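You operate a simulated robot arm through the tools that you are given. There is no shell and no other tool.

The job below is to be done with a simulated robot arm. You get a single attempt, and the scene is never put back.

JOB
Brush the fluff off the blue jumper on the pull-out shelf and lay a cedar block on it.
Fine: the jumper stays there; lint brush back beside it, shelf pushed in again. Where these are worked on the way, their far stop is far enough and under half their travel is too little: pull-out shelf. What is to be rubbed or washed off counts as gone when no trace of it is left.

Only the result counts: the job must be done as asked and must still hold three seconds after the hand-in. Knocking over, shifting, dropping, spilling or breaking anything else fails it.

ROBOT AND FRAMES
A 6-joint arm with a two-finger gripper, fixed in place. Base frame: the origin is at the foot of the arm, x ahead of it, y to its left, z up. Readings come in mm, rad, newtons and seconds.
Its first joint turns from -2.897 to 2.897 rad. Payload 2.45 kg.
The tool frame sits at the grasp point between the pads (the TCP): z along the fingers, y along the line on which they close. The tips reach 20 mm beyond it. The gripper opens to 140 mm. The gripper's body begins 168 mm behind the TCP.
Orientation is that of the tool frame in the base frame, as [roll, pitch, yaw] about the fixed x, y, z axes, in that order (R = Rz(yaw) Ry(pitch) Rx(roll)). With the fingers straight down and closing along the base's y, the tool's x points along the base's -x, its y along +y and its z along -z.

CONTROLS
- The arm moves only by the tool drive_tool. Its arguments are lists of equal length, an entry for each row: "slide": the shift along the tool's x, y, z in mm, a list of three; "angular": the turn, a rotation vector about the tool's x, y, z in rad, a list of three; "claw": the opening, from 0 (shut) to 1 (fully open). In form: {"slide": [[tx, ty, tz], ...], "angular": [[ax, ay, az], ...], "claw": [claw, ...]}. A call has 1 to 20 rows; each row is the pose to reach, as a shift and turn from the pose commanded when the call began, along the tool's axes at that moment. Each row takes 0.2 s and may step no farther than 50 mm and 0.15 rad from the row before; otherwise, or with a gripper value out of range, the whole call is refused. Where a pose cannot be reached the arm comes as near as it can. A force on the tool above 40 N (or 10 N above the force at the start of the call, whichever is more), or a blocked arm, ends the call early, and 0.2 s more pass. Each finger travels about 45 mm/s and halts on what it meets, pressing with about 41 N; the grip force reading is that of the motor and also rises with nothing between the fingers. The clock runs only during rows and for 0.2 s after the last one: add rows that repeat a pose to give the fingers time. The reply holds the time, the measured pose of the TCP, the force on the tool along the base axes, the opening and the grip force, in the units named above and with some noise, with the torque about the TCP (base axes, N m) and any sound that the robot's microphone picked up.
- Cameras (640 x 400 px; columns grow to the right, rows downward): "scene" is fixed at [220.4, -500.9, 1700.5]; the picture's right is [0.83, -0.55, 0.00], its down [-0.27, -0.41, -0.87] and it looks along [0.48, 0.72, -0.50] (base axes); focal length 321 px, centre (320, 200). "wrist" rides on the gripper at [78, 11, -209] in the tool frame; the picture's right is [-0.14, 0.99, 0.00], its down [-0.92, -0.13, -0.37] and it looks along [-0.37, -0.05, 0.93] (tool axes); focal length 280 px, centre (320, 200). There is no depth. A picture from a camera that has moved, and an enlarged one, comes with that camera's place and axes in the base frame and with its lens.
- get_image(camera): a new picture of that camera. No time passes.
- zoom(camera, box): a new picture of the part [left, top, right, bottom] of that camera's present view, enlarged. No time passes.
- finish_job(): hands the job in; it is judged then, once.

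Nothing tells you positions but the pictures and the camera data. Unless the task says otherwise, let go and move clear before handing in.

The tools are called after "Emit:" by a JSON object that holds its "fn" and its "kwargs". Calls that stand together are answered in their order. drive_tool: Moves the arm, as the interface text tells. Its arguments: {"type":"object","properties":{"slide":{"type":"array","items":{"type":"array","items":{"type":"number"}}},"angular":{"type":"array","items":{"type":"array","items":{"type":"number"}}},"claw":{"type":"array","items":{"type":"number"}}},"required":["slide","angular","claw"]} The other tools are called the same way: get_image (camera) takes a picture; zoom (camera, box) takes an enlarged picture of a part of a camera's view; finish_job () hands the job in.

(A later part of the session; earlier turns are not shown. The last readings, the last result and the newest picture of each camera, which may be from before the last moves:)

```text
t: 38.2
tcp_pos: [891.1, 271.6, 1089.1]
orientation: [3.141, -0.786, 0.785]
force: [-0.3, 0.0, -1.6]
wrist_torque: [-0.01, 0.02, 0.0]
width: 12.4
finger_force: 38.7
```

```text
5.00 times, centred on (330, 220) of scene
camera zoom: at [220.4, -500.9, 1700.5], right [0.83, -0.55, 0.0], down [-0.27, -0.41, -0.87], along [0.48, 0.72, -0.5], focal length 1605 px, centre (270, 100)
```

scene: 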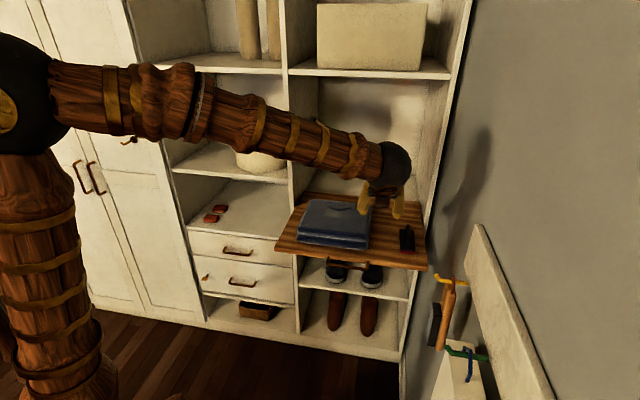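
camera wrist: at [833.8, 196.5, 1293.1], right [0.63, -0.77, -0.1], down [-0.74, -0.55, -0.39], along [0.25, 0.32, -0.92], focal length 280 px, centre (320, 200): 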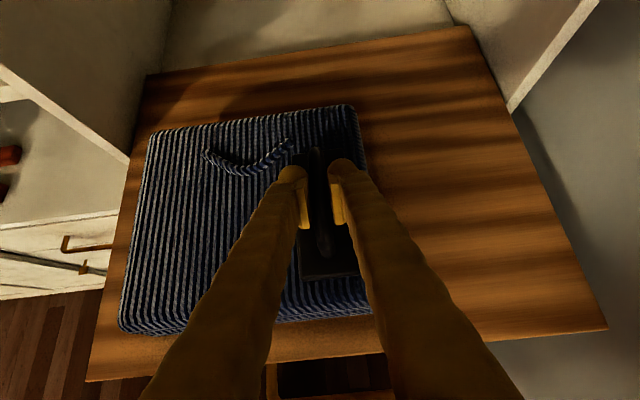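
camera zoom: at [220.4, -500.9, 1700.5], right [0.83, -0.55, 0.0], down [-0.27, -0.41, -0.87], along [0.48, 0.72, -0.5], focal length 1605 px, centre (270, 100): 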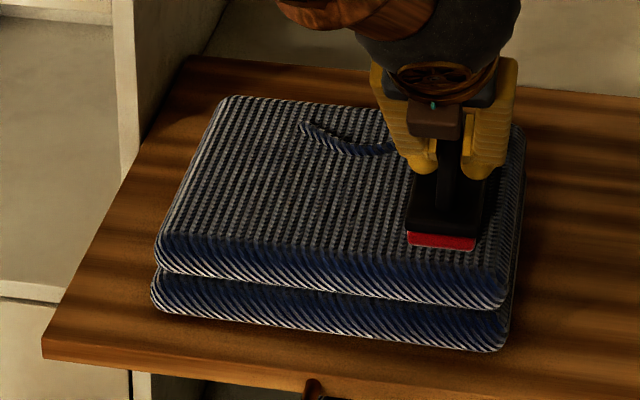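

The fluff looks gone. I'll zoom in hard to check for remaining traces, especially near the neckline.

Emit:
{"fn": "zoom", "kwargs": {"camera": "wrist", "box": [180, 110, 310, 210]}}

Emit:
{"fn": "zoom", "kwargs": {"camera": "scene", "box": [305, 190, 365, 228]}}

```text
4.00 times, centred on (245, 160) of wrist
camera zoom: at [833.8, 196.5, 1293.1], right [0.63, -0.77, -0.1], down [-0.74, -0.55, -0.39], along [0.25, 0.32, -0.92], focal length 1122 px, centre (620, 360)
```

zoom: 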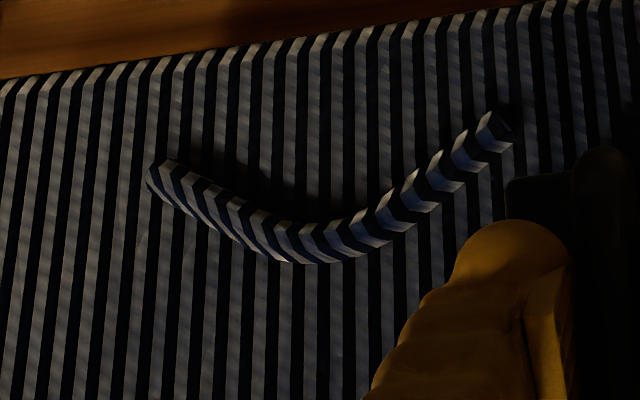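

```text
10.53 times, centred on (335, 209) of scene
camera zoom: at [220.4, -500.9, 1700.5], right [0.83, -0.55, 0.0], down [-0.27, -0.41, -0.87], along [0.48, 0.72, -0.5], focal length 3379 px, centre (162, 105)
```

zoom: 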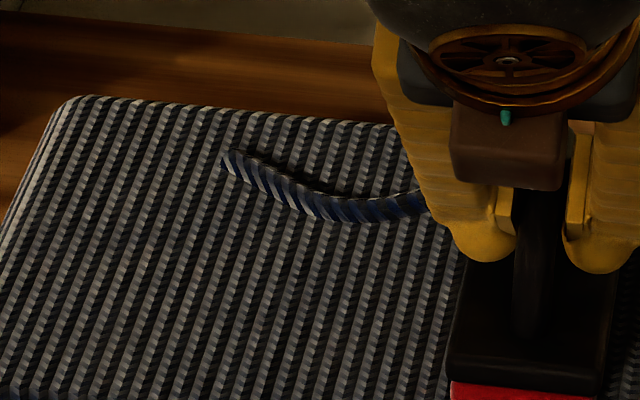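

I see no trace in either view. I'll lift and carry the brush back over its original spot, where the wrist camera has a clean view of the whole jumper top.

Emit:
{"fn": "drive_tool", "kwargs": {"slide": [[11, 0, -11], [21.9, 0, -21.9], [20.2, 40, -23.6], [18.5, 80, -25.3], [16.8, 120, -27], [15.1, 160, -28.7], [13.4, 199, -30.4], [13.4, 199, -30.4]], "angular": [[0, 0, 0], [0, 0, 0], [0, 0, 0], [0, 0, 0], [0, 0, 0], [0, 0, 0], [0, 0, 0], [0, 0, 0]], "claw": [0, 0, 0, 0, 0, 0, 0, 0]}}

Emit:
{"fn": "get_image", "kwargs": {"camera": "wrist"}}

Emit:
{"fn": "zoom", "kwargs": {"camera": "wrist", "box": [0, 100, 240, 350]}}

Emit:
{"fn": "zoom", "kwargs": {"camera": "scene", "box": [290, 185, 390, 250]}}

```text
t: 40.0
tcp_pos: [1025.7, 119.8, 1123.0]
orientation: [-3.141, -0.787, 0.786]
force: [0.3, -0.8, -1.0]
wrist_torque: [-0.02, -0.03, 0.01]
width: 12.3
finger_force: 38.7
```

```text
taken
camera wrist: at [966.7, 47.2, 1326.6], right [0.63, -0.77, -0.1], down [-0.74, -0.55, -0.39], along [0.25, 0.32, -0.92], focal length 280 px, centre (320, 200)
```

wrist: 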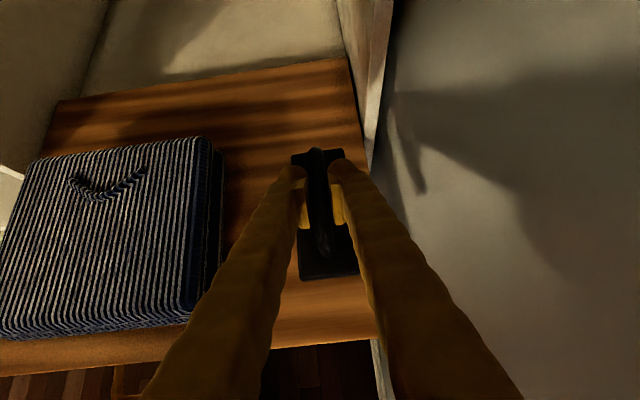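

```text
1.60 times, centred on (120, 225) of wrist
camera zoom: at [966.7, 47.2, 1326.6], right [0.63, -0.77, -0.1], down [-0.74, -0.55, -0.39], along [0.25, 0.32, -0.92], focal length 449 px, centre (640, 160)
```

zoom: 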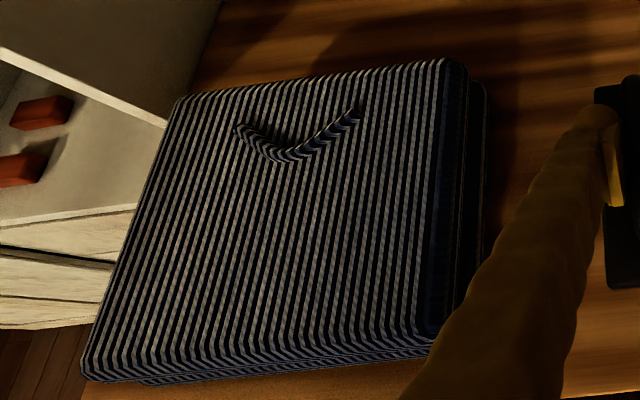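

```text
6.15 times, centred on (340, 218) of scene
camera zoom: at [220.4, -500.9, 1700.5], right [0.83, -0.55, 0.0], down [-0.27, -0.41, -0.87], along [0.48, 0.72, -0.5], focal length 1975 px, centre (197, 92)
```

zoom: 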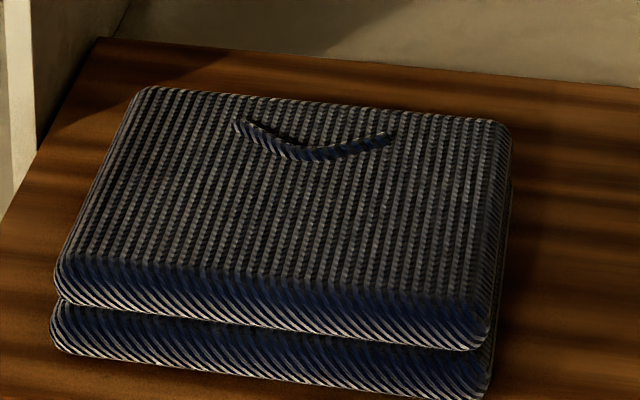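

Emit:
{"fn": "zoom", "kwargs": {"camera": "wrist", "box": [40, 150, 180, 260]}}

Emit:
{"fn": "zoom", "kwargs": {"camera": "scene", "box": [315, 195, 365, 227]}}

```text
3.64 times, centred on (110, 205) of wrist
camera zoom: at [966.7, 47.2, 1326.6], right [0.63, -0.77, -0.1], down [-0.74, -0.55, -0.39], along [0.25, 0.32, -0.92], focal length 1020 px, centre (1084, 182)
```

zoom: 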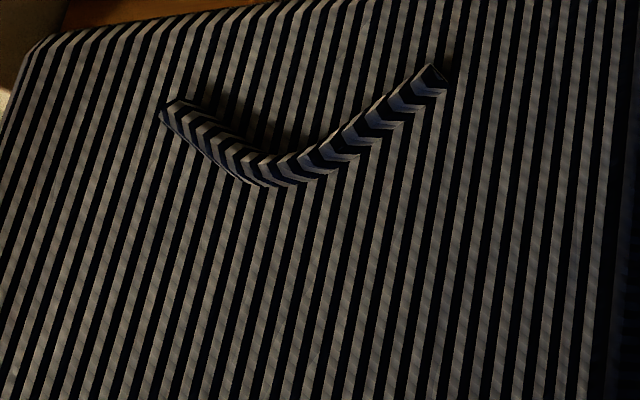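

```text
12.50 times, centred on (340, 211) of scene
camera zoom: at [220.4, -500.9, 1700.5], right [0.83, -0.55, 0.0], down [-0.27, -0.41, -0.87], along [0.48, 0.72, -0.5], focal length 4012 px, centre (70, 62)
```

zoom: 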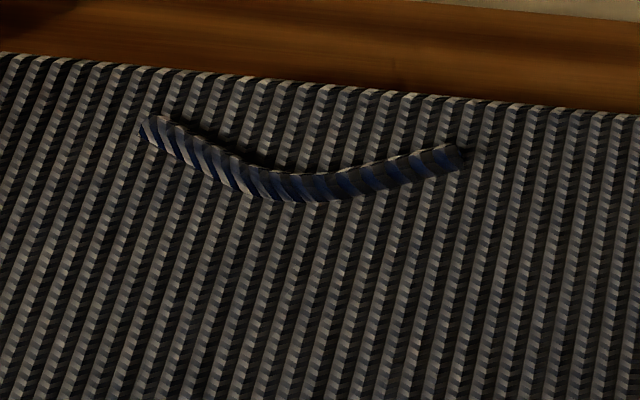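

The jumper is completely clean and still in place. Now I'll lower the brush onto its original spot, slowing near the tray.

Emit:
{"fn": "drive_tool", "kwargs": {"slide": [[-17, -4, 17], [-34, -4, 34], [-51, -4, 51], [-62, -4, 62], [-69.3, -4, 69.3], [-69.3, -4, 69.3]], "angular": [[0, 0, 0], [0, 0, 0], [0, 0, 0], [0, 0, 0], [0, 0, 0], [0, 0, 0]], "claw": [0, 0, 0, 0, 0, 0]}}

Emit:
{"fn": "zoom", "kwargs": {"camera": "scene", "box": [370, 190, 450, 260]}}

```text
t: 41.4
tcp_pos: [1022.9, 125.0, 1024.0]
orientation: [3.141, -0.786, 0.784]
force: [0.1, 0.5, -1.1]
wrist_torque: [0.0, -0.01, -0.01]
width: 12.1
finger_force: 38.8
```

```text
5.71 times, centred on (410, 225) of scene
camera zoom: at [220.4, -500.9, 1700.5], right [0.83, -0.55, 0.0], down [-0.27, -0.41, -0.87], along [0.48, 0.72, -0.5], focal length 1834 px, centre (-194, 57)
```

zoom: 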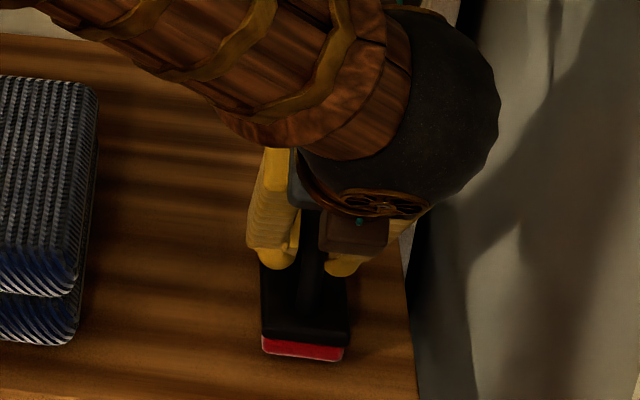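

Emit:
{"fn": "drive_tool", "kwargs": {"slide": [[-1, 0, 1], [-2.1, 0, 2.1], [-2.1, 0, 2.1]], "angular": [[0, 0, 0], [0, 0, 0], [0, 0, 0]], "claw": [0, 0, 0]}}

```text
t: 42.2
tcp_pos: [1021.1, 123.5, 1021.2]
orientation: [3.141, -0.784, 0.787]
force: [-0.2, 0.4, -1.3]
wrist_torque: [-0.02, 0.0, -0.01]
width: 12.2
finger_force: 40.0
```

The brush is just above the tray with no contact force yet. Lowering a little more.

Emit:
{"fn": "drive_tool", "kwargs": {"slide": [[-0.7, 0, 0.7], [-1.4, 0, 1.4], [-1.4, 0, 1.4]], "angular": [[0, 0, 0], [0, 0, 0], [0, 0, 0]], "claw": [0, 0, 0]}}

```text
t: 43.0
tcp_pos: [1021.9, 124.8, 1019.4]
orientation: [3.14, -0.786, 0.785]
force: [1.2, -0.3, 14.5]
wrist_torque: [0.0, -0.04, -0.02]
width: 12.3
finger_force: 39.1
```

It's down on the tray. I'll release and rise straight up.

Emit:
{"fn": "drive_tool", "kwargs": {"slide": [[0.4, 0, -0.4], [0.4, 0, -0.4], [0.4, 0, -0.4], [0.4, 0, -0.4], [0.4, 0, -0.4], [10, 0, -10], [25, 0, -25], [45, 0, -45], [70, 0, -70], [95, 0, -95]], "angular": [[0, 0, 0], [0, 0, 0], [0, 0, 0], [0, 0, 0], [0, 0, 0], [0, 0, 0], [0, 0, 0], [0, 0, 0], [0, 0, 0], [0, 0, 0]], "claw": [0.2, 0.35, 0.5, 0.5, 0.5, 0.5, 0.5, 0.5, 0.5, 0.5]}}

Emit:
{"fn": "get_image", "kwargs": {"camera": "wrist"}}

Emit:
{"fn": "get_image", "kwargs": {"camera": "scene"}}

```text
t: 45.2
tcp_pos: [1023.2, 126.3, 1150.9]
orientation: [-3.14, -0.784, 0.784]
force: [-0.4, -0.1, -0.1]
wrist_torque: [0.05, 0.0, 0.03]
width: 70.1
finger_force: 0.0
```

```text
taken
camera wrist: at [964.4, 53.7, 1354.3], right [0.63, -0.77, -0.1], down [-0.74, -0.55, -0.39], along [0.25, 0.32, -0.92], focal length 280 px, centre (320, 200)
```

wrist: 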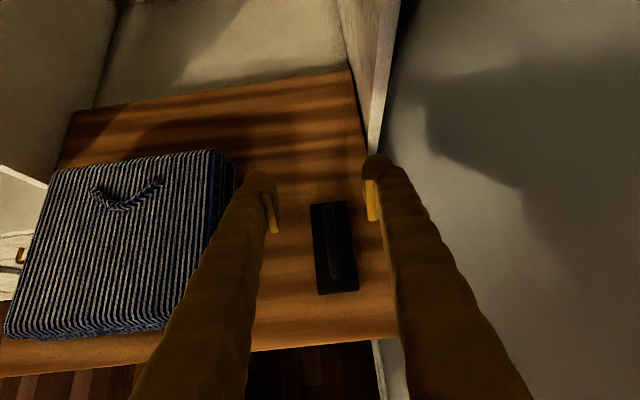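

```text
taken
```

scene: 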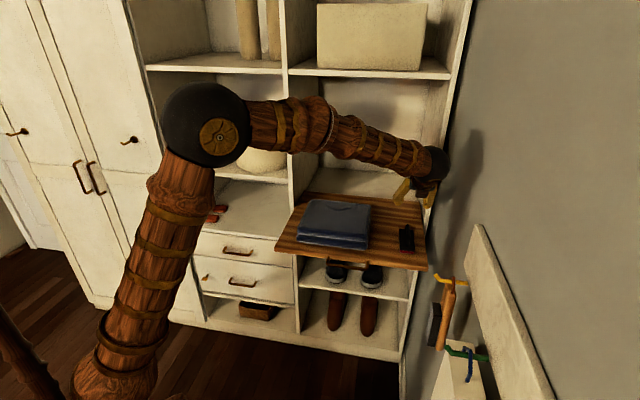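

The brush is back in its place. Before swinging left to the cedar blocks, I'll check for anything protruding near the central divider and look at the blocks.

Emit:
{"fn": "zoom", "kwargs": {"camera": "scene", "box": [250, 60, 400, 190]}}

Emit:
{"fn": "zoom", "kwargs": {"camera": "scene", "box": [170, 160, 310, 330]}}

```text
3.08 times, centred on (325, 125) of scene
camera zoom: at [220.4, -500.9, 1700.5], right [0.83, -0.55, 0.0], down [-0.27, -0.41, -0.87], along [0.48, 0.72, -0.5], focal length 988 px, centre (305, 431)
```

zoom: 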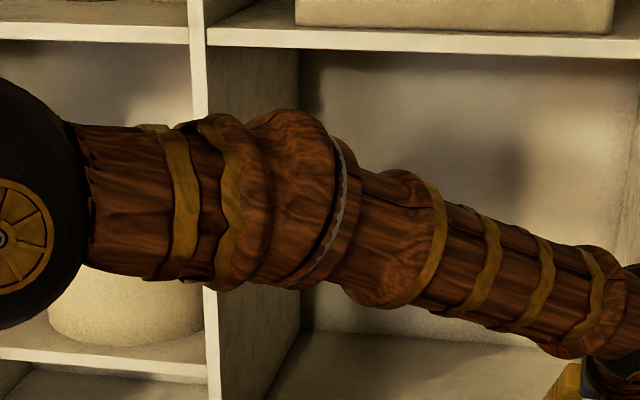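

```text
2.35 times, centred on (240, 245) of scene
camera zoom: at [220.4, -500.9, 1700.5], right [0.83, -0.55, 0.0], down [-0.27, -0.41, -0.87], along [0.48, 0.72, -0.5], focal length 755 px, centre (508, 94)
```

zoom: 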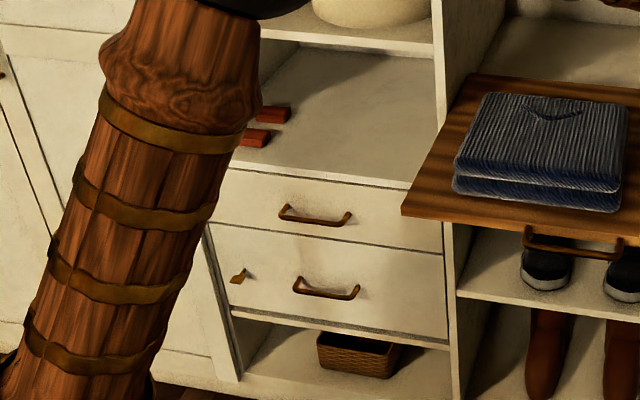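

The way left is clear at z ≈ 1150 outside the cabinet front. I'll move left first, away from the hooks, then level the tool.

Emit:
{"fn": "drive_tool", "kwargs": {"slide": [[-3, -40, -3], [-6, -80, -6], [-9, -120, -9], [-12, -160, -12], [-14, -200, -14], [-16.3, -240, -16.3], [-16.3, -270, -16.3], [-16.3, -300, -16.3], [-16.3, -330, -16.3], [-16.3, -360, -16.3], [-16.3, -390, -16.3], [-16.3, -420, -16.3], [-16.3, -450, -16.3], [-16.3, -480, -16.3]], "angular": [[0, 0, 0], [0, 0, 0], [0, 0, 0], [0, 0, 0], [0, 0, 0], [0, 0, 0], [0, 0.098, 0], [0, 0.196, 0], [0, 0.294, 0], [0, 0.393, 0], [0, 0.491, 0], [0, 0.589, 0], [0, 0.687, 0], [0, 0.785, 0]], "claw": [0.5, 0.5, 0.5, 0.5, 0.5, 0.5, 0.5, 0.5, 0.5, 0.5, 0.5, 0.5, 0.5, 0.5]}}

Emit:
{"fn": "get_image", "kwargs": {"camera": "wrist"}}

Emit:
{"fn": "get_image", "kwargs": {"camera": "scene"}}

```text
t: 48.2
tcp_pos: [667.4, 451.0, 1151.6]
orientation: [0.806, -1.568, 3.122]
force: [0.4, 0.0, 0.1]
wrist_torque: [-0.03, 0.04, -0.01]
width: 70.2
finger_force: 0.2
```

```text
taken
camera wrist: at [527.1, 293.7, 1230.3], right [0.7, -0.7, -0.14], down [-0.35, -0.17, -0.92], along [0.62, 0.69, -0.36], focal length 280 px, centre (320, 200)
```

wrist: 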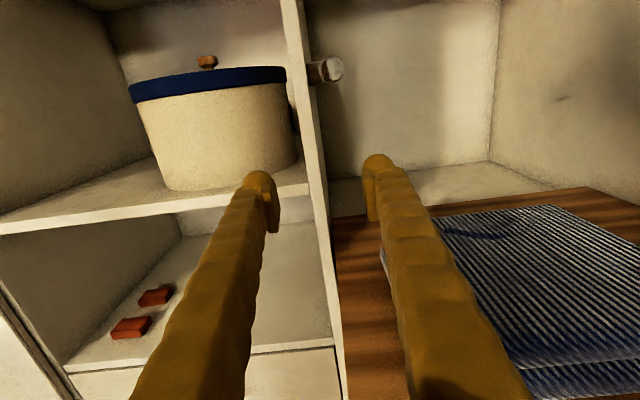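

```text
taken
```

scene: 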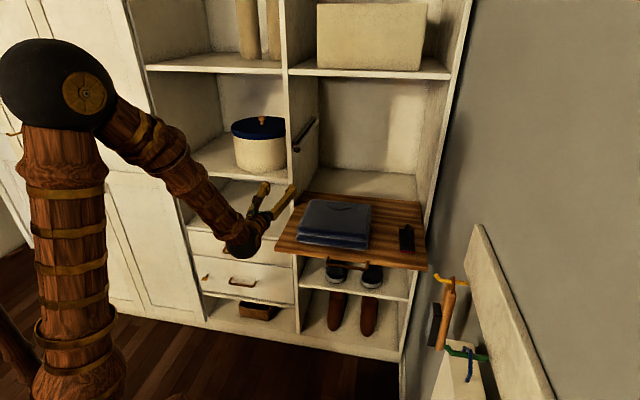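

The two red cedar blocks are clearly visible in the lower-left cubby. I'll move left and down in front of that cubby for a closer view.

Emit:
{"fn": "drive_tool", "kwargs": {"slide": [[-10, -45, 0], [-25, -90, 0], [-45, -135, 0], [-70, -175, 0], [-95, -212, 0], [-122, -250, 0], [-150, -288, 0], [-176, -322, 0], [-200, -353, 0]], "angular": [[0, 0, 0], [0, 0, 0], [0, 0, 0], [0, 0, 0], [0, 0, 0], [0, 0, 0], [0, 0, 0], [0, 0, 0], [0, 0, 0]], "claw": [0.5, 0.5, 0.5, 0.5, 0.5, 0.5, 0.5, 0.5, 0.5]}}

Emit:
{"fn": "get_image", "kwargs": {"camera": "wrist"}}

Emit:
{"fn": "get_image", "kwargs": {"camera": "scene"}}

```text
t: 50.2
tcp_pos: [545.8, 583.1, 949.4]
orientation: [-3.052, -1.57, 0.913]
force: [-0.3, 0.0, -0.3]
wrist_torque: [-0.01, 0.0, 0.0]
width: 69.6
finger_force: 0.1
out of reach, approached as far as the arm can: row 1, 2, 3, 4, 5, 6, 7, 8, 9
```

```text
taken
camera wrist: at [443.0, 399.9, 1028.7], right [0.84, -0.53, -0.14], down [-0.31, -0.24, -0.92], along [0.46, 0.81, -0.37], focal length 280 px, centre (320, 200)
```

wrist: 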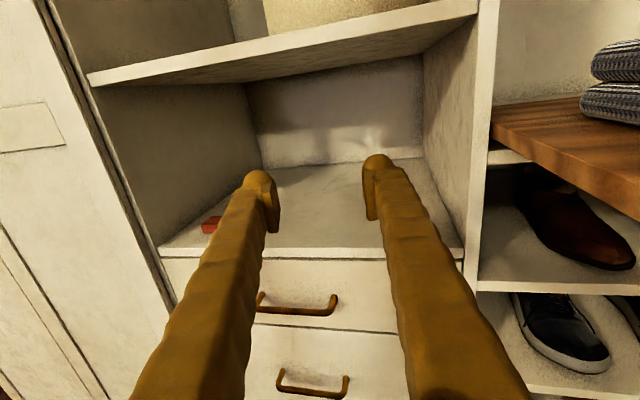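

```text
taken
```

scene: 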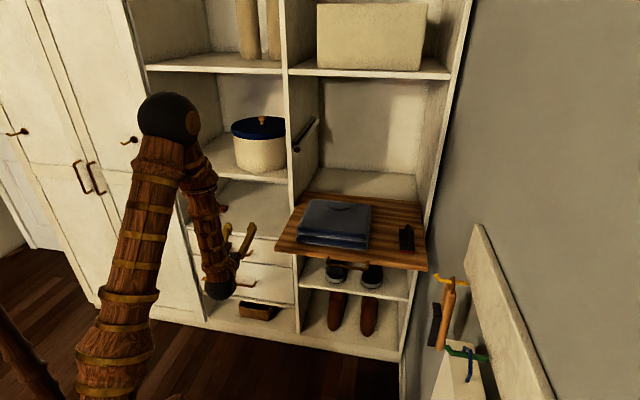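

The arm hit its inner reach limit: with a level tool, the wrist came too close to the base. Commanding a pose further out in the same open area should bring it back to the intended position.

Emit:
{"fn": "drive_tool", "kwargs": {"slide": [[0, -10, 15], [0, -20, 30], [0, -30, 45], [0, -40, 60], [0, -50, 70], [0, -50, 70], [0, -50, 70]], "angular": [[0, 0, 0], [0, 0, 0], [0, 0, 0], [0, 0, 0], [0, 0, 0], [0, 0, 0], [0, 0, 0]], "claw": [0.5, 0.5, 0.5, 0.5, 0.5, 0.5, 0.5]}}

Emit:
{"fn": "get_image", "kwargs": {"camera": "wrist"}}

Emit:
{"fn": "get_image", "kwargs": {"camera": "scene"}}

```text
t: 51.8
tcp_pos: [554.9, 639.7, 954.3]
orientation: [-3.118, -1.566, 1.024]
force: [0.5, -0.7, 0.6]
wrist_torque: [-0.03, 0.03, 0.03]
width: 69.9
finger_force: 0.1
out of reach, approached as far as the arm can: row 1, 2, 3, 4, 5, 6, 7
```

```text
taken
camera wrist: at [459.7, 452.9, 1033.5], right [0.86, -0.49, -0.14], down [-0.3, -0.26, -0.92], along [0.42, 0.83, -0.37], focal length 280 px, centre (320, 200)
```

wrist: 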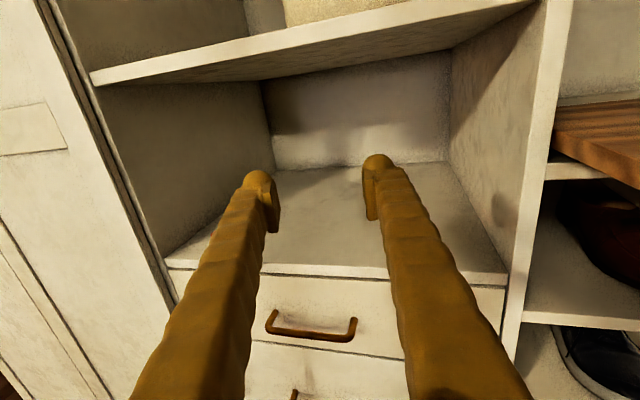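

```text
taken
```

scene: 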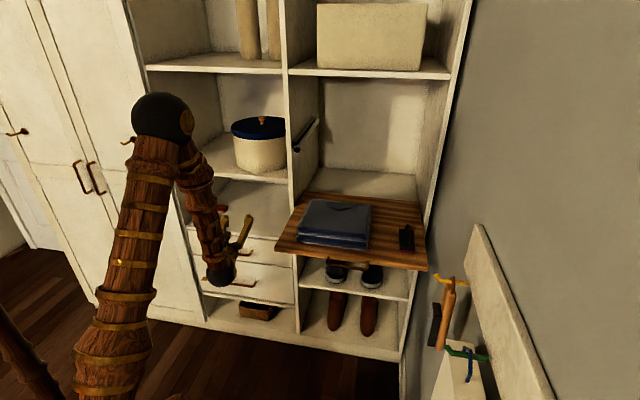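

The arm follows outward but won't turn right of radial, so this looks like a wrist joint limit rather than reach. I'll look at the blocks' orientation to choose a suitable approach direction.

Emit:
{"fn": "zoom", "kwargs": {"camera": "scene", "box": [190, 180, 250, 230]}}

Emit:
{"fn": "zoom", "kwargs": {"camera": "wrist", "box": [150, 150, 350, 300]}}

```text
8.00 times, centred on (220, 205) of scene
camera zoom: at [220.4, -500.9, 1700.5], right [0.83, -0.55, 0.0], down [-0.27, -0.41, -0.87], along [0.48, 0.72, -0.5], focal length 2568 px, centre (1120, 160)
```

zoom: 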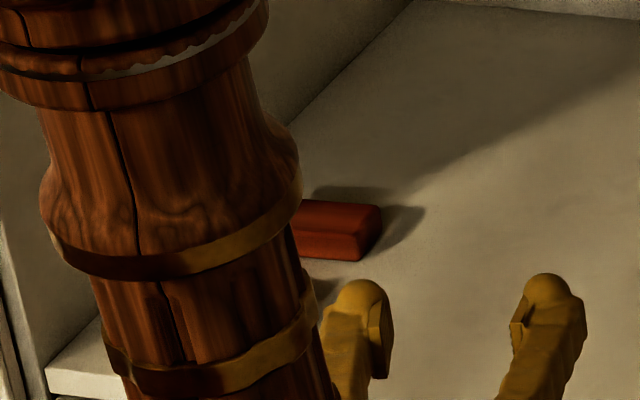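

```text
2.67 times, centred on (250, 225) of wrist
camera zoom: at [459.7, 452.9, 1033.5], right [0.86, -0.49, -0.14], down [-0.3, -0.26, -0.92], along [0.42, 0.83, -0.37], focal length 748 px, centre (507, 133)
```

zoom: 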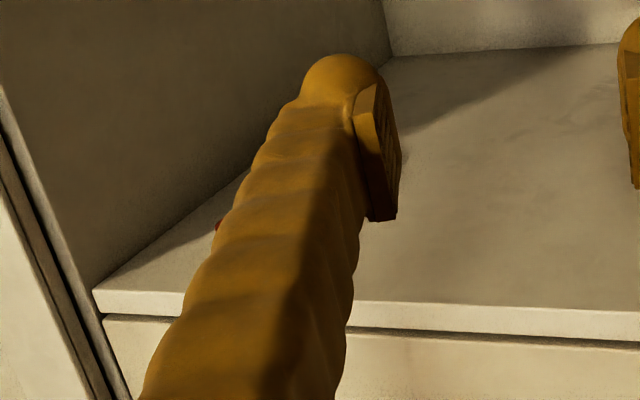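

I'll command a pose with the tool yawed about 31° left, away from the limit, slightly higher and back, to see both blocks.

Emit:
{"fn": "drive_tool", "kwargs": {"slide": [[20, 0, -12], [40, 0, -24], [60, 0, -36], [80, 0, -48], [100, 0, -61], [100, 0, -61], [100, 0, -61]], "angular": [[0.11, 0, 0], [0.22, 0, 0], [0.33, 0, 0], [0.44, 0, 0], [0.54, 0, 0], [0.54, 0, 0], [0.54, 0, 0]], "claw": [0.5, 0.5, 0.5, 0.5, 0.5, 0.5, 0.5]}}

Emit:
{"fn": "get_image", "kwargs": {"camera": "wrist"}}

Emit:
{"fn": "get_image", "kwargs": {"camera": "scene"}}

```text
t: 53.4
tcp_pos: [522.1, 590.9, 1056.3]
orientation: [-2.673, -1.57, 1.076]
force: [0.0, 0.1, 0.0]
wrist_torque: [0.03, 0.0, 0.02]
width: 69.9
finger_force: 0.1
```

```text
taken
camera wrist: at [527.0, 381.5, 1134.8], right [0.99, -0.03, -0.14], down [-0.14, -0.37, -0.92], along [-0.03, 0.93, -0.37], focal length 280 px, centre (320, 200)
```

wrist: 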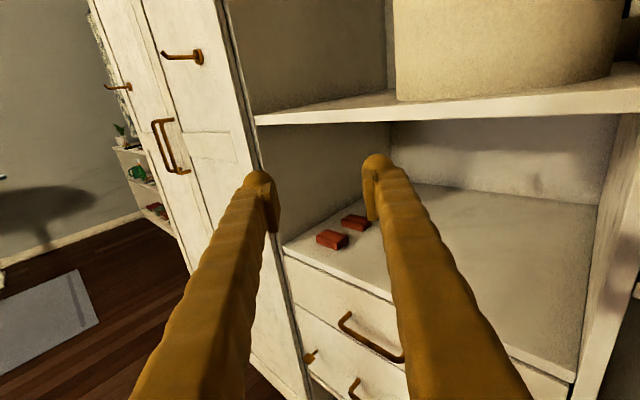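

```text
taken
```

scene: 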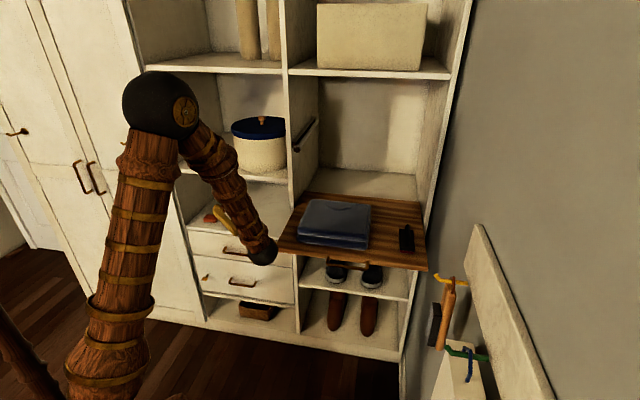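

The arm is fine now and both blocks are visible. I'll zoom in to measure them.

Emit:
{"fn": "zoom", "kwargs": {"camera": "wrist", "box": [290, 200, 390, 270]}}

Emit:
{"fn": "zoom", "kwargs": {"camera": "scene", "box": [180, 180, 260, 240]}}

```text
5.71 times, centred on (340, 235) of wrist
camera zoom: at [527.0, 381.5, 1134.8], right [0.99, -0.03, -0.14], down [-0.14, -0.37, -0.92], along [-0.03, 0.93, -0.37], focal length 1602 px, centre (206, 0)
```

zoom: 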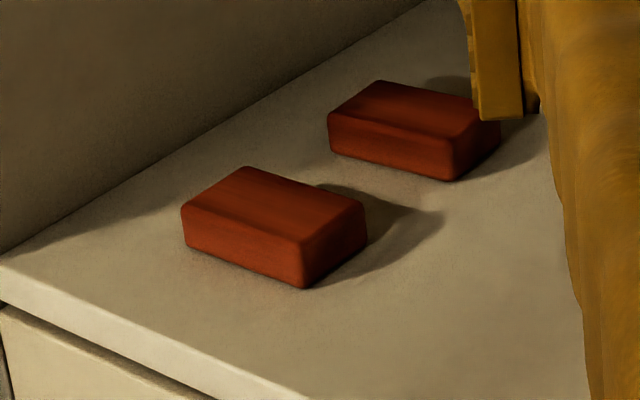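

```text
6.67 times, centred on (220, 210) of scene
camera zoom: at [220.4, -500.9, 1700.5], right [0.83, -0.55, 0.0], down [-0.27, -0.41, -0.87], along [0.48, 0.72, -0.5], focal length 2140 px, centre (987, 133)
```

zoom: 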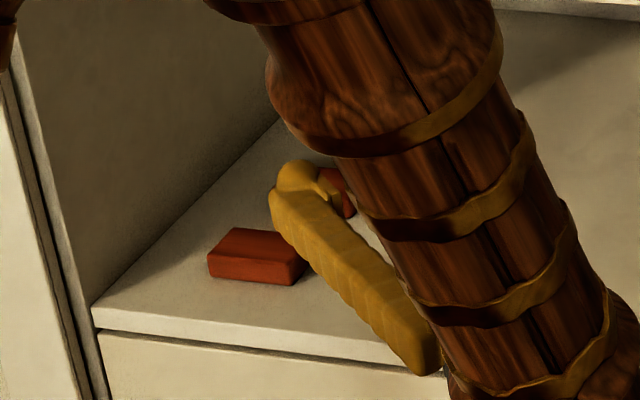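

The near cedar block measures about 66 × 43 × 22 mm. It is square to the cabinet, centred at n ≈ 1065, s ≈ −323, on the cubby floor at z ≈ 779. To approach straight in, the wrist has to roll round to the other side. I'll do that in free space in front of the cabinet, starting with the tool pointing down.

Emit:
{"fn": "drive_tool", "kwargs": {"slide": [[3.5, 5.4, 1.8], [7.1, 10.8, 3.5], [10.6, 16.2, 5.3], [14.2, 21.6, 7.1], [17.7, 27.0, 8.9], [21.2, 32.4, 10.6], [24.8, 37.8, 12.4], [28.3, 43.2, 14.2], [31.9, 48.5, 16.0], [35.4, 53.9, 17.7], [38.9, 59.3, 19.5], [42.5, 64.7, 21.3], [46.0, 70.1, 23.0], [49.5, 75.5, 24.8], [53.1, 80.9, 26.6], [56.6, 86.3, 28.4], [60.2, 91.7, 30.1], [63.7, 97.1, 31.9]], "angular": [[0.0989, -0.0392, -0.0989], [0.1977, -0.0784, -0.1977], [0.2966, -0.1177, -0.2966], [0.3954, -0.1569, -0.3954], [0.4943, -0.1961, -0.4943], [0.5931, -0.2353, -0.5931], [0.692, -0.2745, -0.692], [0.7908, -0.3137, -0.7908], [0.8897, -0.353, -0.8897], [0.9886, -0.3922, -0.9886], [1.0874, -0.4314, -1.0874], [1.1863, -0.4706, -1.1863], [1.2851, -0.5098, -1.2851], [1.384, -0.549, -1.384], [1.4828, -0.5883, -1.4828], [1.5817, -0.6275, -1.5817], [1.6806, -0.6667, -1.6806], [1.7794, -0.7059, -1.7794]], "claw": [0.5, 0.5, 0.5, 0.5, 0.5, 0.5, 0.5, 0.5, 0.5, 0.5, 0.5, 0.5, 0.5, 0.5, 0.5, 0.5, 0.5, 0.5]}}

Emit:
{"fn": "get_image", "kwargs": {"camera": "scene"}}

Emit:
{"fn": "get_image", "kwargs": {"camera": "wrist"}}

```text
t: 57.2
tcp_pos: [620.2, 620.2, 1119.0]
orientation: [-3.139, -0.001, -2.353]
force: [0.1, 0.6, -0.7]
wrist_torque: [-0.01, 0.0, -0.01]
width: 69.9
finger_force: 0.0
```

```text
taken
```

scene: 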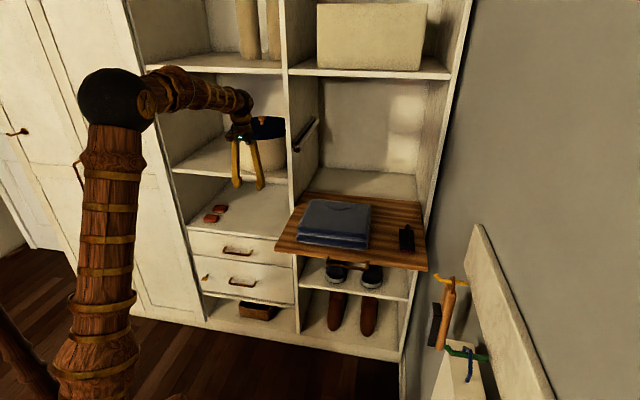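

```text
taken
camera wrist: at [556.8, 571.1, 1328.2], right [-0.61, 0.79, 0.0], down [0.74, 0.57, 0.37], along [0.29, 0.22, -0.93], focal length 280 px, centre (320, 200)
```

wrist: 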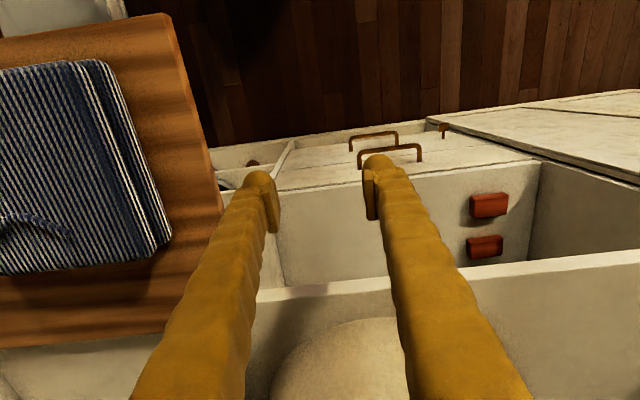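

The tool-down pose was reached exactly. Next I'll swing the tool to the right, still in free space.

Emit:
{"fn": "drive_tool", "kwargs": {"slide": [[0, 0, 0], [0, 0, 0], [0, 0, 0], [0, 0, 0], [0, 0, 0], [0, 0, 0], [0, 0, 0], [0, 0, 0], [0, 0, 0], [0, 0, 0], [0, 0, 0], [0, 0, 0], [0, 0, 0]], "angular": [[0.1027, -0.007, -0.0922], [0.2054, -0.014, -0.1844], [0.3081, -0.0211, -0.2766], [0.4108, -0.0281, -0.3688], [0.5135, -0.0351, -0.461], [0.6162, -0.0421, -0.5532], [0.7188, -0.0492, -0.6453], [0.8215, -0.0562, -0.7375], [0.9242, -0.0632, -0.8297], [1.0269, -0.0702, -0.9219], [1.1296, -0.0773, -1.0141], [1.2323, -0.0843, -1.1063], [1.335, -0.0913, -1.1985]], "claw": [0.5, 0.5, 0.5, 0.5, 0.5, 0.5, 0.5, 0.5, 0.5, 0.5, 0.5, 0.5, 0.5]}}

Emit:
{"fn": "get_image", "kwargs": {"camera": "scene"}}

```text
t: 60.0
tcp_pos: [620.5, 618.6, 1119.1]
orientation: [-1.969, -0.593, -1.355]
force: [0.4, -1.0, 0.2]
wrist_torque: [0.01, 0.0, -0.01]
width: 70.0
finger_force: 0.0
```

```text
taken
```

scene: 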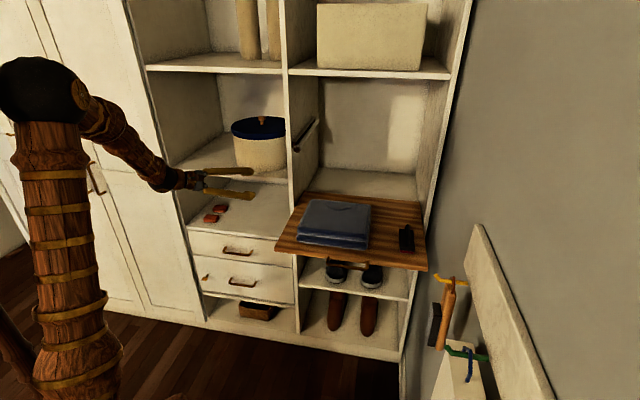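

Now I'll bring the tool round to point straight at the cubby, level with a 20° down tilt, while moving to a pre-approach point at n = 850, s = −323, z = 900.

Emit:
{"fn": "drive_tool", "kwargs": {"slide": [[-30.5, 10.2, -15.3], [-61.0, 20.4, -30.5], [-91.6, 30.7, -45.8], [-122.1, 40.9, -61.1], [-152.6, 51.1, -76.3], [-183.1, 61.3, -91.6], [-213.6, 71.5, -106.8], [-244.1, 81.7, -122.1], [-274.7, 92.0, -137.4], [-305.2, 102.2, -152.6], [-335.7, 112.4, -167.9], [-335.7, 112.4, -167.9]], "angular": [[0.0643, -0.035, -0.1055], [0.1286, -0.07, -0.2111], [0.1928, -0.1049, -0.3166], [0.2571, -0.1399, -0.4221], [0.3214, -0.1749, -0.5276], [0.3857, -0.2099, -0.6332], [0.45, -0.2449, -0.7387], [0.5143, -0.2799, -0.8442], [0.5785, -0.3148, -0.9497], [0.6428, -0.3498, -1.0553], [0.7071, -0.3848, -1.1608], [0.7071, -0.3848, -1.1608]], "claw": [0.5, 0.5, 0.5, 0.55, 0.6, 0.65, 0.7, 0.72, 0.72, 0.72, 0.72, 0.72]}}

Emit:
{"fn": "get_image", "kwargs": {"camera": "scene"}}

Emit:
{"fn": "get_image", "kwargs": {"camera": "wrist"}}

```text
t: 62.6
tcp_pos: [374.2, 828.5, 898.2]
orientation: [3.136, -1.22, 0.794]
force: [0.0, 0.2, -0.9]
wrist_torque: [0.03, 0.01, -0.02]
width: 100.8
finger_force: 0.0
```

```text
taken
```

scene: 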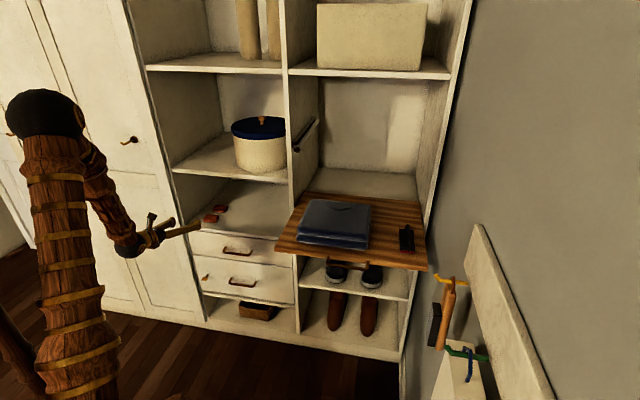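

```text
taken
camera wrist: at [262.4, 700.1, 1044.6], right [0.67, -0.73, -0.13], down [-0.56, -0.38, -0.74], along [0.49, 0.57, -0.66], focal length 280 px, centre (320, 200)
```

wrist: 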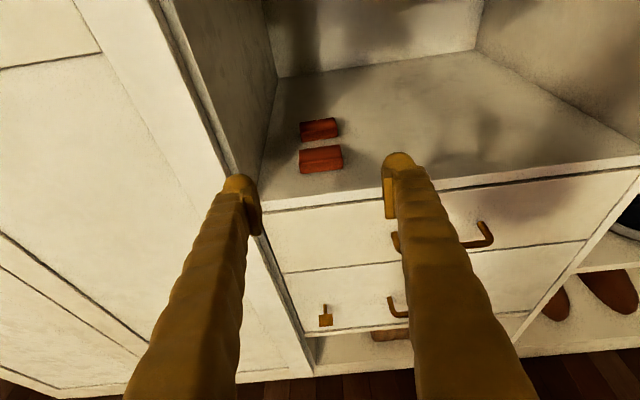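

The wrist is now where I wanted it, pointing straight into the cubby with both blocks visible between the fingers. I'll zoom in for precise alignment.

Emit:
{"fn": "zoom", "kwargs": {"camera": "wrist", "box": [240, 90, 400, 200]}}

Emit:
{"fn": "zoom", "kwargs": {"camera": "scene", "box": [180, 180, 260, 240]}}

```text
3.64 times, centred on (320, 145) of wrist
camera zoom: at [262.4, 700.1, 1044.6], right [0.67, -0.73, -0.13], down [-0.56, -0.38, -0.74], along [0.49, 0.57, -0.66], focal length 1020 px, centre (320, 400)
```

zoom: 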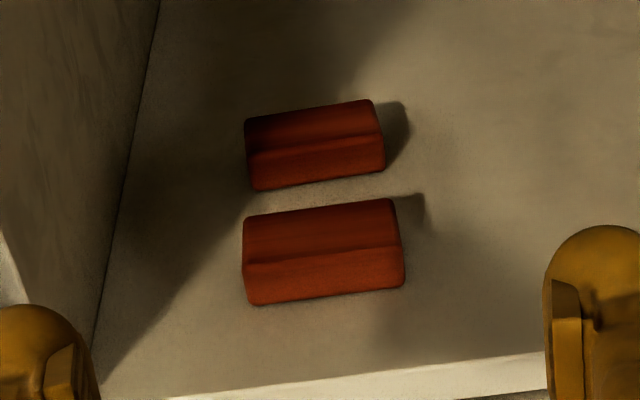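

```text
6.67 times, centred on (220, 210) of scene
camera zoom: at [220.4, -500.9, 1700.5], right [0.83, -0.55, 0.0], down [-0.27, -0.41, -0.87], along [0.48, 0.72, -0.5], focal length 2140 px, centre (987, 133)
```

zoom: 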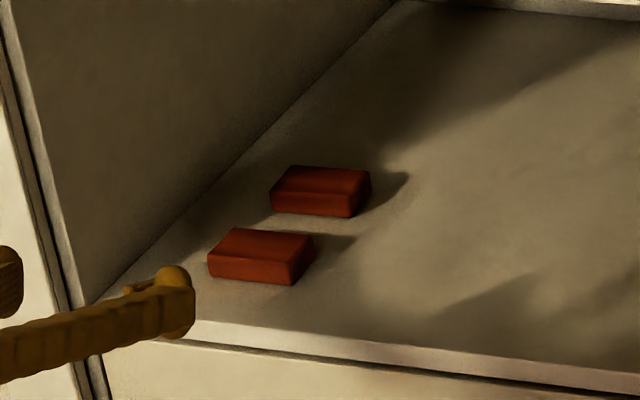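

Alignment is good, with the block centre at s ≈ −324, n ≈ 1066. I'll go in above the block with the fingers straddling it and stop before descending.

Emit:
{"fn": "drive_tool", "kwargs": {"slide": [[-23.4, -1, 35.1], [-46.8, -3, 70.3], [-32.4, -3, 109.8], [-18, -3, 149.3], [-3.7, -3, 188.7], [10.6, -3, 228.2], [10.6, -3, 228.2]], "angular": [[0, 0, 0], [0, 0, 0], [0, 0, 0], [0, 0, 0], [0, 0, 0], [0, 0, 0], [0, 0, 0]], "claw": [0.72, 0.72, 0.72, 0.72, 0.72, 0.72, 0.72]}}

Emit:
{"fn": "get_image", "kwargs": {"camera": "wrist"}}

Emit:
{"fn": "zoom", "kwargs": {"camera": "scene", "box": [160, 170, 260, 245]}}

```text
t: 64.2
tcp_pos: [523.0, 985.8, 832.0]
orientation: [3.139, -1.221, 0.791]
force: [-0.3, -0.3, -0.9]
wrist_torque: [0.01, -0.02, -0.02]
width: 101.0
finger_force: 0.1
```

```text
taken
camera wrist: at [410.5, 856.1, 976.8], right [0.67, -0.73, -0.13], down [-0.56, -0.38, -0.74], along [0.49, 0.57, -0.66], focal length 280 px, centre (320, 200)
```

wrist: 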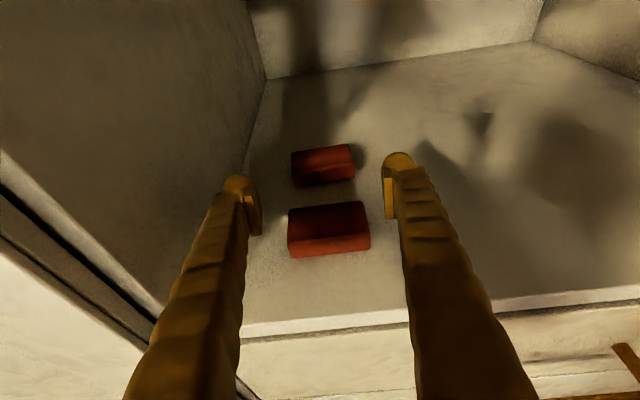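

```text
5.33 times, centred on (210, 208) of scene
camera zoom: at [220.4, -500.9, 1700.5], right [0.83, -0.55, 0.0], down [-0.27, -0.41, -0.87], along [0.48, 0.72, -0.5], focal length 1712 px, centre (907, 160)
```

zoom: 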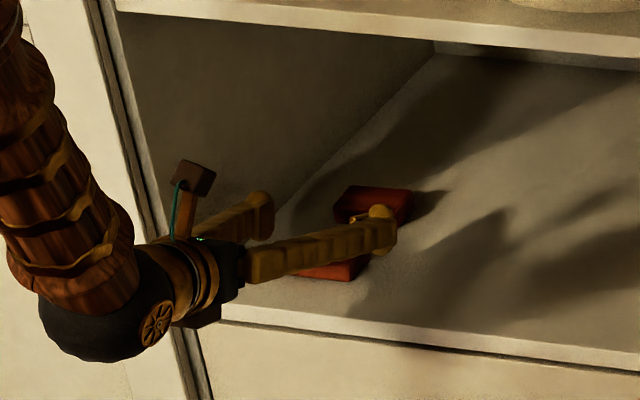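

The fingers straddle the block. Descending 26 mm to grip height.

Emit:
{"fn": "drive_tool", "kwargs": {"slide": [[-9.4, 2, 3.4], [-18.8, 2, 6.8], [-24.0, 2, 8.8], [-24.0, 2, 8.8]], "angular": [[0, 0, 0], [0, 0, 0], [0, 0, 0], [0, 0, 0]], "claw": [0.72, 0.72, 0.72, 0.72]}}

Emit:
{"fn": "get_image", "kwargs": {"camera": "wrist"}}

Emit:
{"fn": "zoom", "kwargs": {"camera": "scene", "box": [180, 190, 250, 240]}}

```text
t: 65.2
tcp_pos: [524.6, 983.7, 804.4]
orientation: [3.139, -1.221, 0.791]
force: [-0.4, -0.3, -0.3]
wrist_torque: [0.02, 0.03, 0.0]
width: 100.6
finger_force: 0.1
```

```text
taken
camera wrist: at [412.8, 855.0, 950.1], right [0.67, -0.73, -0.13], down [-0.56, -0.38, -0.74], along [0.49, 0.57, -0.66], focal length 280 px, centre (320, 200)
```

wrist: 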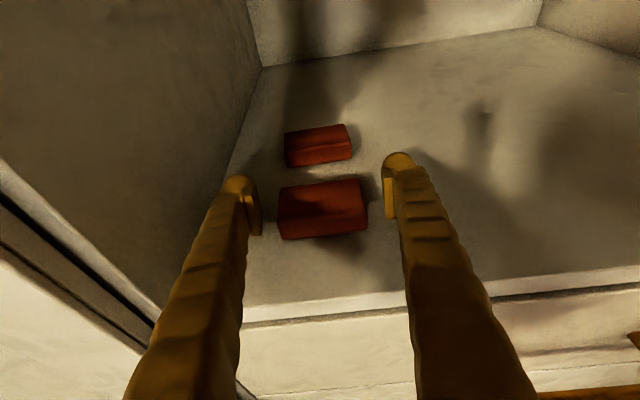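

```text
8.00 times, centred on (215, 215) of scene
camera zoom: at [220.4, -500.9, 1700.5], right [0.83, -0.55, 0.0], down [-0.27, -0.41, -0.87], along [0.48, 0.72, -0.5], focal length 2568 px, centre (1160, 80)
```

zoom: 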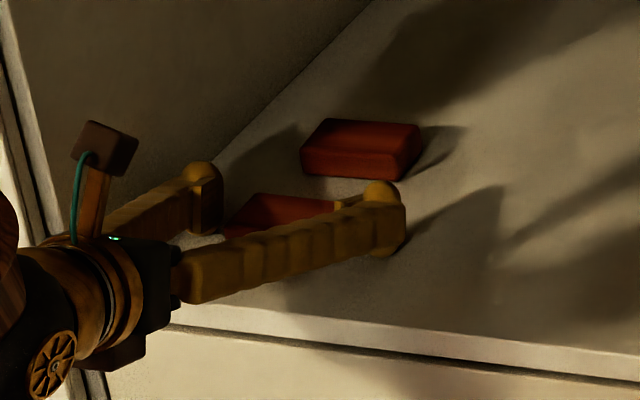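

Emit:
{"fn": "drive_tool", "kwargs": {"slide": [[0.9, 0, -0.3], [0.9, 0, -0.3], [0.9, 0, -0.3], [0.9, 0, -0.3], [0.9, 0, -0.3], [0.9, 0, -0.3]], "angular": [[0, 0, 0], [0, 0, 0], [0, 0, 0], [0, 0, 0], [0, 0, 0], [0, 0, 0]], "claw": [0.62, 0.52, 0.42, 0.3, 0.3, 0.3]}}

Emit:
{"fn": "get_image", "kwargs": {"camera": "wrist"}}

```text
t: 66.6
tcp_pos: [524.6, 982.5, 805.1]
orientation: [3.139, -1.22, 0.791]
force: [-0.2, -0.8, 1.9]
wrist_torque: [-0.01, -0.01, 0.02]
width: 71.7
finger_force: 40.5
```

```text
taken
camera wrist: at [413.0, 854.5, 950.9], right [0.67, -0.73, -0.13], down [-0.56, -0.38, -0.74], along [0.49, 0.57, -0.66], focal length 280 px, centre (320, 200)
```

wrist: 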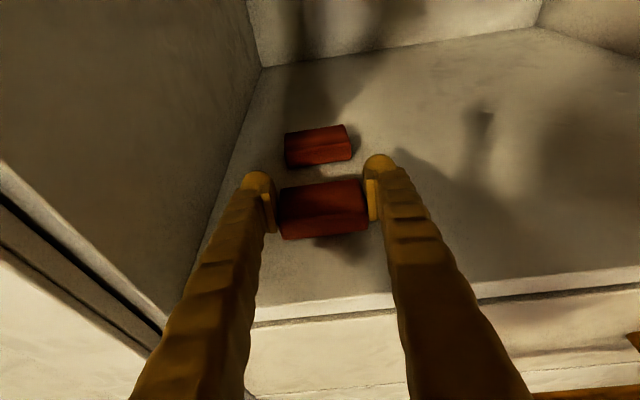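

The block is gripped at 71.7 mm width. I'll lift it 30 mm and check that it comes along.

Emit:
{"fn": "drive_tool", "kwargs": {"slide": [[9.4, 0, -3.4], [18.8, 0, -6.8], [28.2, 0, -10.3]], "angular": [[0, 0, 0], [0, 0, 0], [0, 0, 0]], "claw": [0.3, 0.3, 0.3]}}

Emit:
{"fn": "get_image", "kwargs": {"camera": "wrist"}}

Emit:
{"fn": "zoom", "kwargs": {"camera": "scene", "box": [180, 190, 250, 240]}}

```text
t: 67.4
tcp_pos: [525.4, 985.0, 836.7]
orientation: [3.141, -1.218, 0.791]
force: [0.2, -0.8, -0.4]
wrist_torque: [0.0, 0.01, -0.03]
width: 71.6
finger_force: 41.2
```

```text
taken
camera wrist: at [413.1, 855.8, 982.5], right [0.67, -0.73, -0.13], down [-0.56, -0.38, -0.74], along [0.49, 0.57, -0.66], focal length 280 px, centre (320, 200)
```

wrist: 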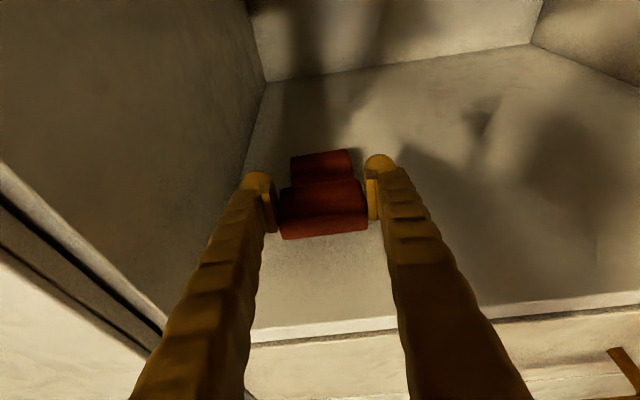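

```text
8.00 times, centred on (215, 215) of scene
camera zoom: at [220.4, -500.9, 1700.5], right [0.83, -0.55, 0.0], down [-0.27, -0.41, -0.87], along [0.48, 0.72, -0.5], focal length 2568 px, centre (1160, 80)
```

zoom: 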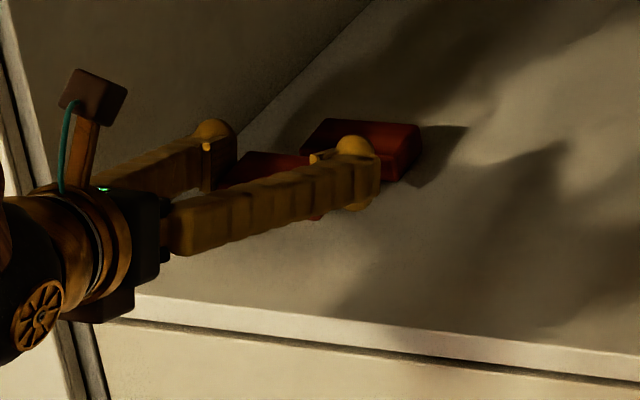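

The block is held and stays level. I'll retract straight out of the cubby and then rise.

Emit:
{"fn": "drive_tool", "kwargs": {"slide": [[-12.4, 0, -34.2], [-24.9, 0, -68.3], [-37.3, 0, -102.5], [-49.7, 0, -136.6], [-62.2, 0, -170.8], [-74.6, 0, -204.9], [-36, 0, -219], [4, 0, -233.5], [44, 0, -248], [84, 0, -262.5], [124, 0, -277], [164, 0, -291.5], [207.4, 0, -307.5]], "angular": [[0, 0, 0], [0, 0, 0], [0, 0, 0], [0, 0, 0], [0, 0, 0], [0, 0, 0], [0, 0, 0], [0, 0, 0], [0, 0, 0], [0, 0, 0], [0, 0, 0], [0, 0, 0], [0, 0, 0]], "claw": [0.3, 0.3, 0.3, 0.3, 0.3, 0.3, 0.3, 0.3, 0.3, 0.3, 0.3, 0.3, 0.3]}}

Emit:
{"fn": "get_image", "kwargs": {"camera": "wrist"}}

Emit:
{"fn": "get_image", "kwargs": {"camera": "scene"}}

```text
t: 70.3
tcp_pos: [386.9, 842.6, 997.3]
orientation: [2.965, -1.081, 0.939]
force: [-0.3, 0.7, -0.7]
wrist_torque: [0.0, 0.0, -0.04]
width: 71.5
finger_force: 41.1
stopped in row 13: the arm was blocked; the commanded pose is now the measured one
```

```text
taken
camera wrist: at [278.7, 740.7, 1163.8], right [0.66, -0.75, -0.04], down [-0.59, -0.48, -0.65], along [0.47, 0.45, -0.76], focal length 280 px, centre (320, 200)
```

wrist: 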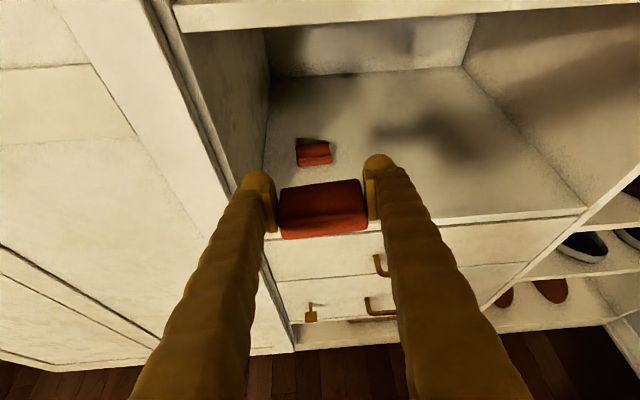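

```text
taken
```

scene: 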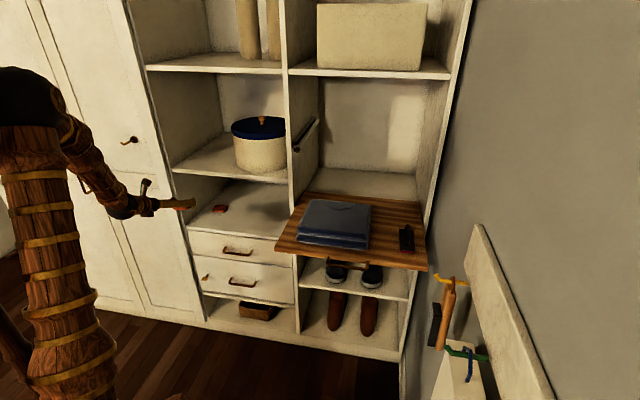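

The arm stalled partway up with the tool slightly tipped. The block is still held at 71.5 mm and there's no contact force. I'll restore the orientation gently in place before carrying on.

Emit:
{"fn": "drive_tool", "kwargs": {"slide": [[0, 0, 0], [0, 0, 0], [0, 0, 0]], "angular": [[0.018, 0.067, 0.037], [0.036, 0.134, 0.075], [0.036, 0.134, 0.075]], "claw": [0.3, 0.3, 0.3]}}

Emit:
{"fn": "zoom", "kwargs": {"camera": "scene", "box": [0, 60, 240, 400]}}

```text
t: 71.1
tcp_pos: [387.7, 844.3, 1000.2]
orientation: [-3.136, -1.224, 0.784]
force: [-0.4, -0.7, 0.6]
wrist_torque: [0.01, 0.02, -0.02]
width: 71.5
finger_force: 41.1
```

```text
1.18 times, centred on (120, 230) of scene
camera zoom: at [220.4, -500.9, 1700.5], right [0.83, -0.55, 0.0], down [-0.27, -0.41, -0.87], along [0.48, 0.72, -0.5], focal length 378 px, centre (555, 165)
```

zoom: 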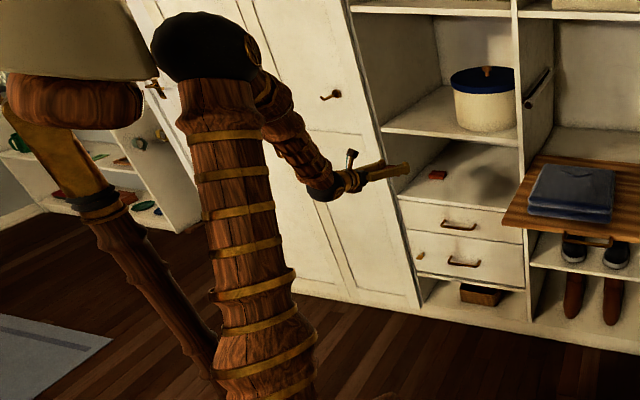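

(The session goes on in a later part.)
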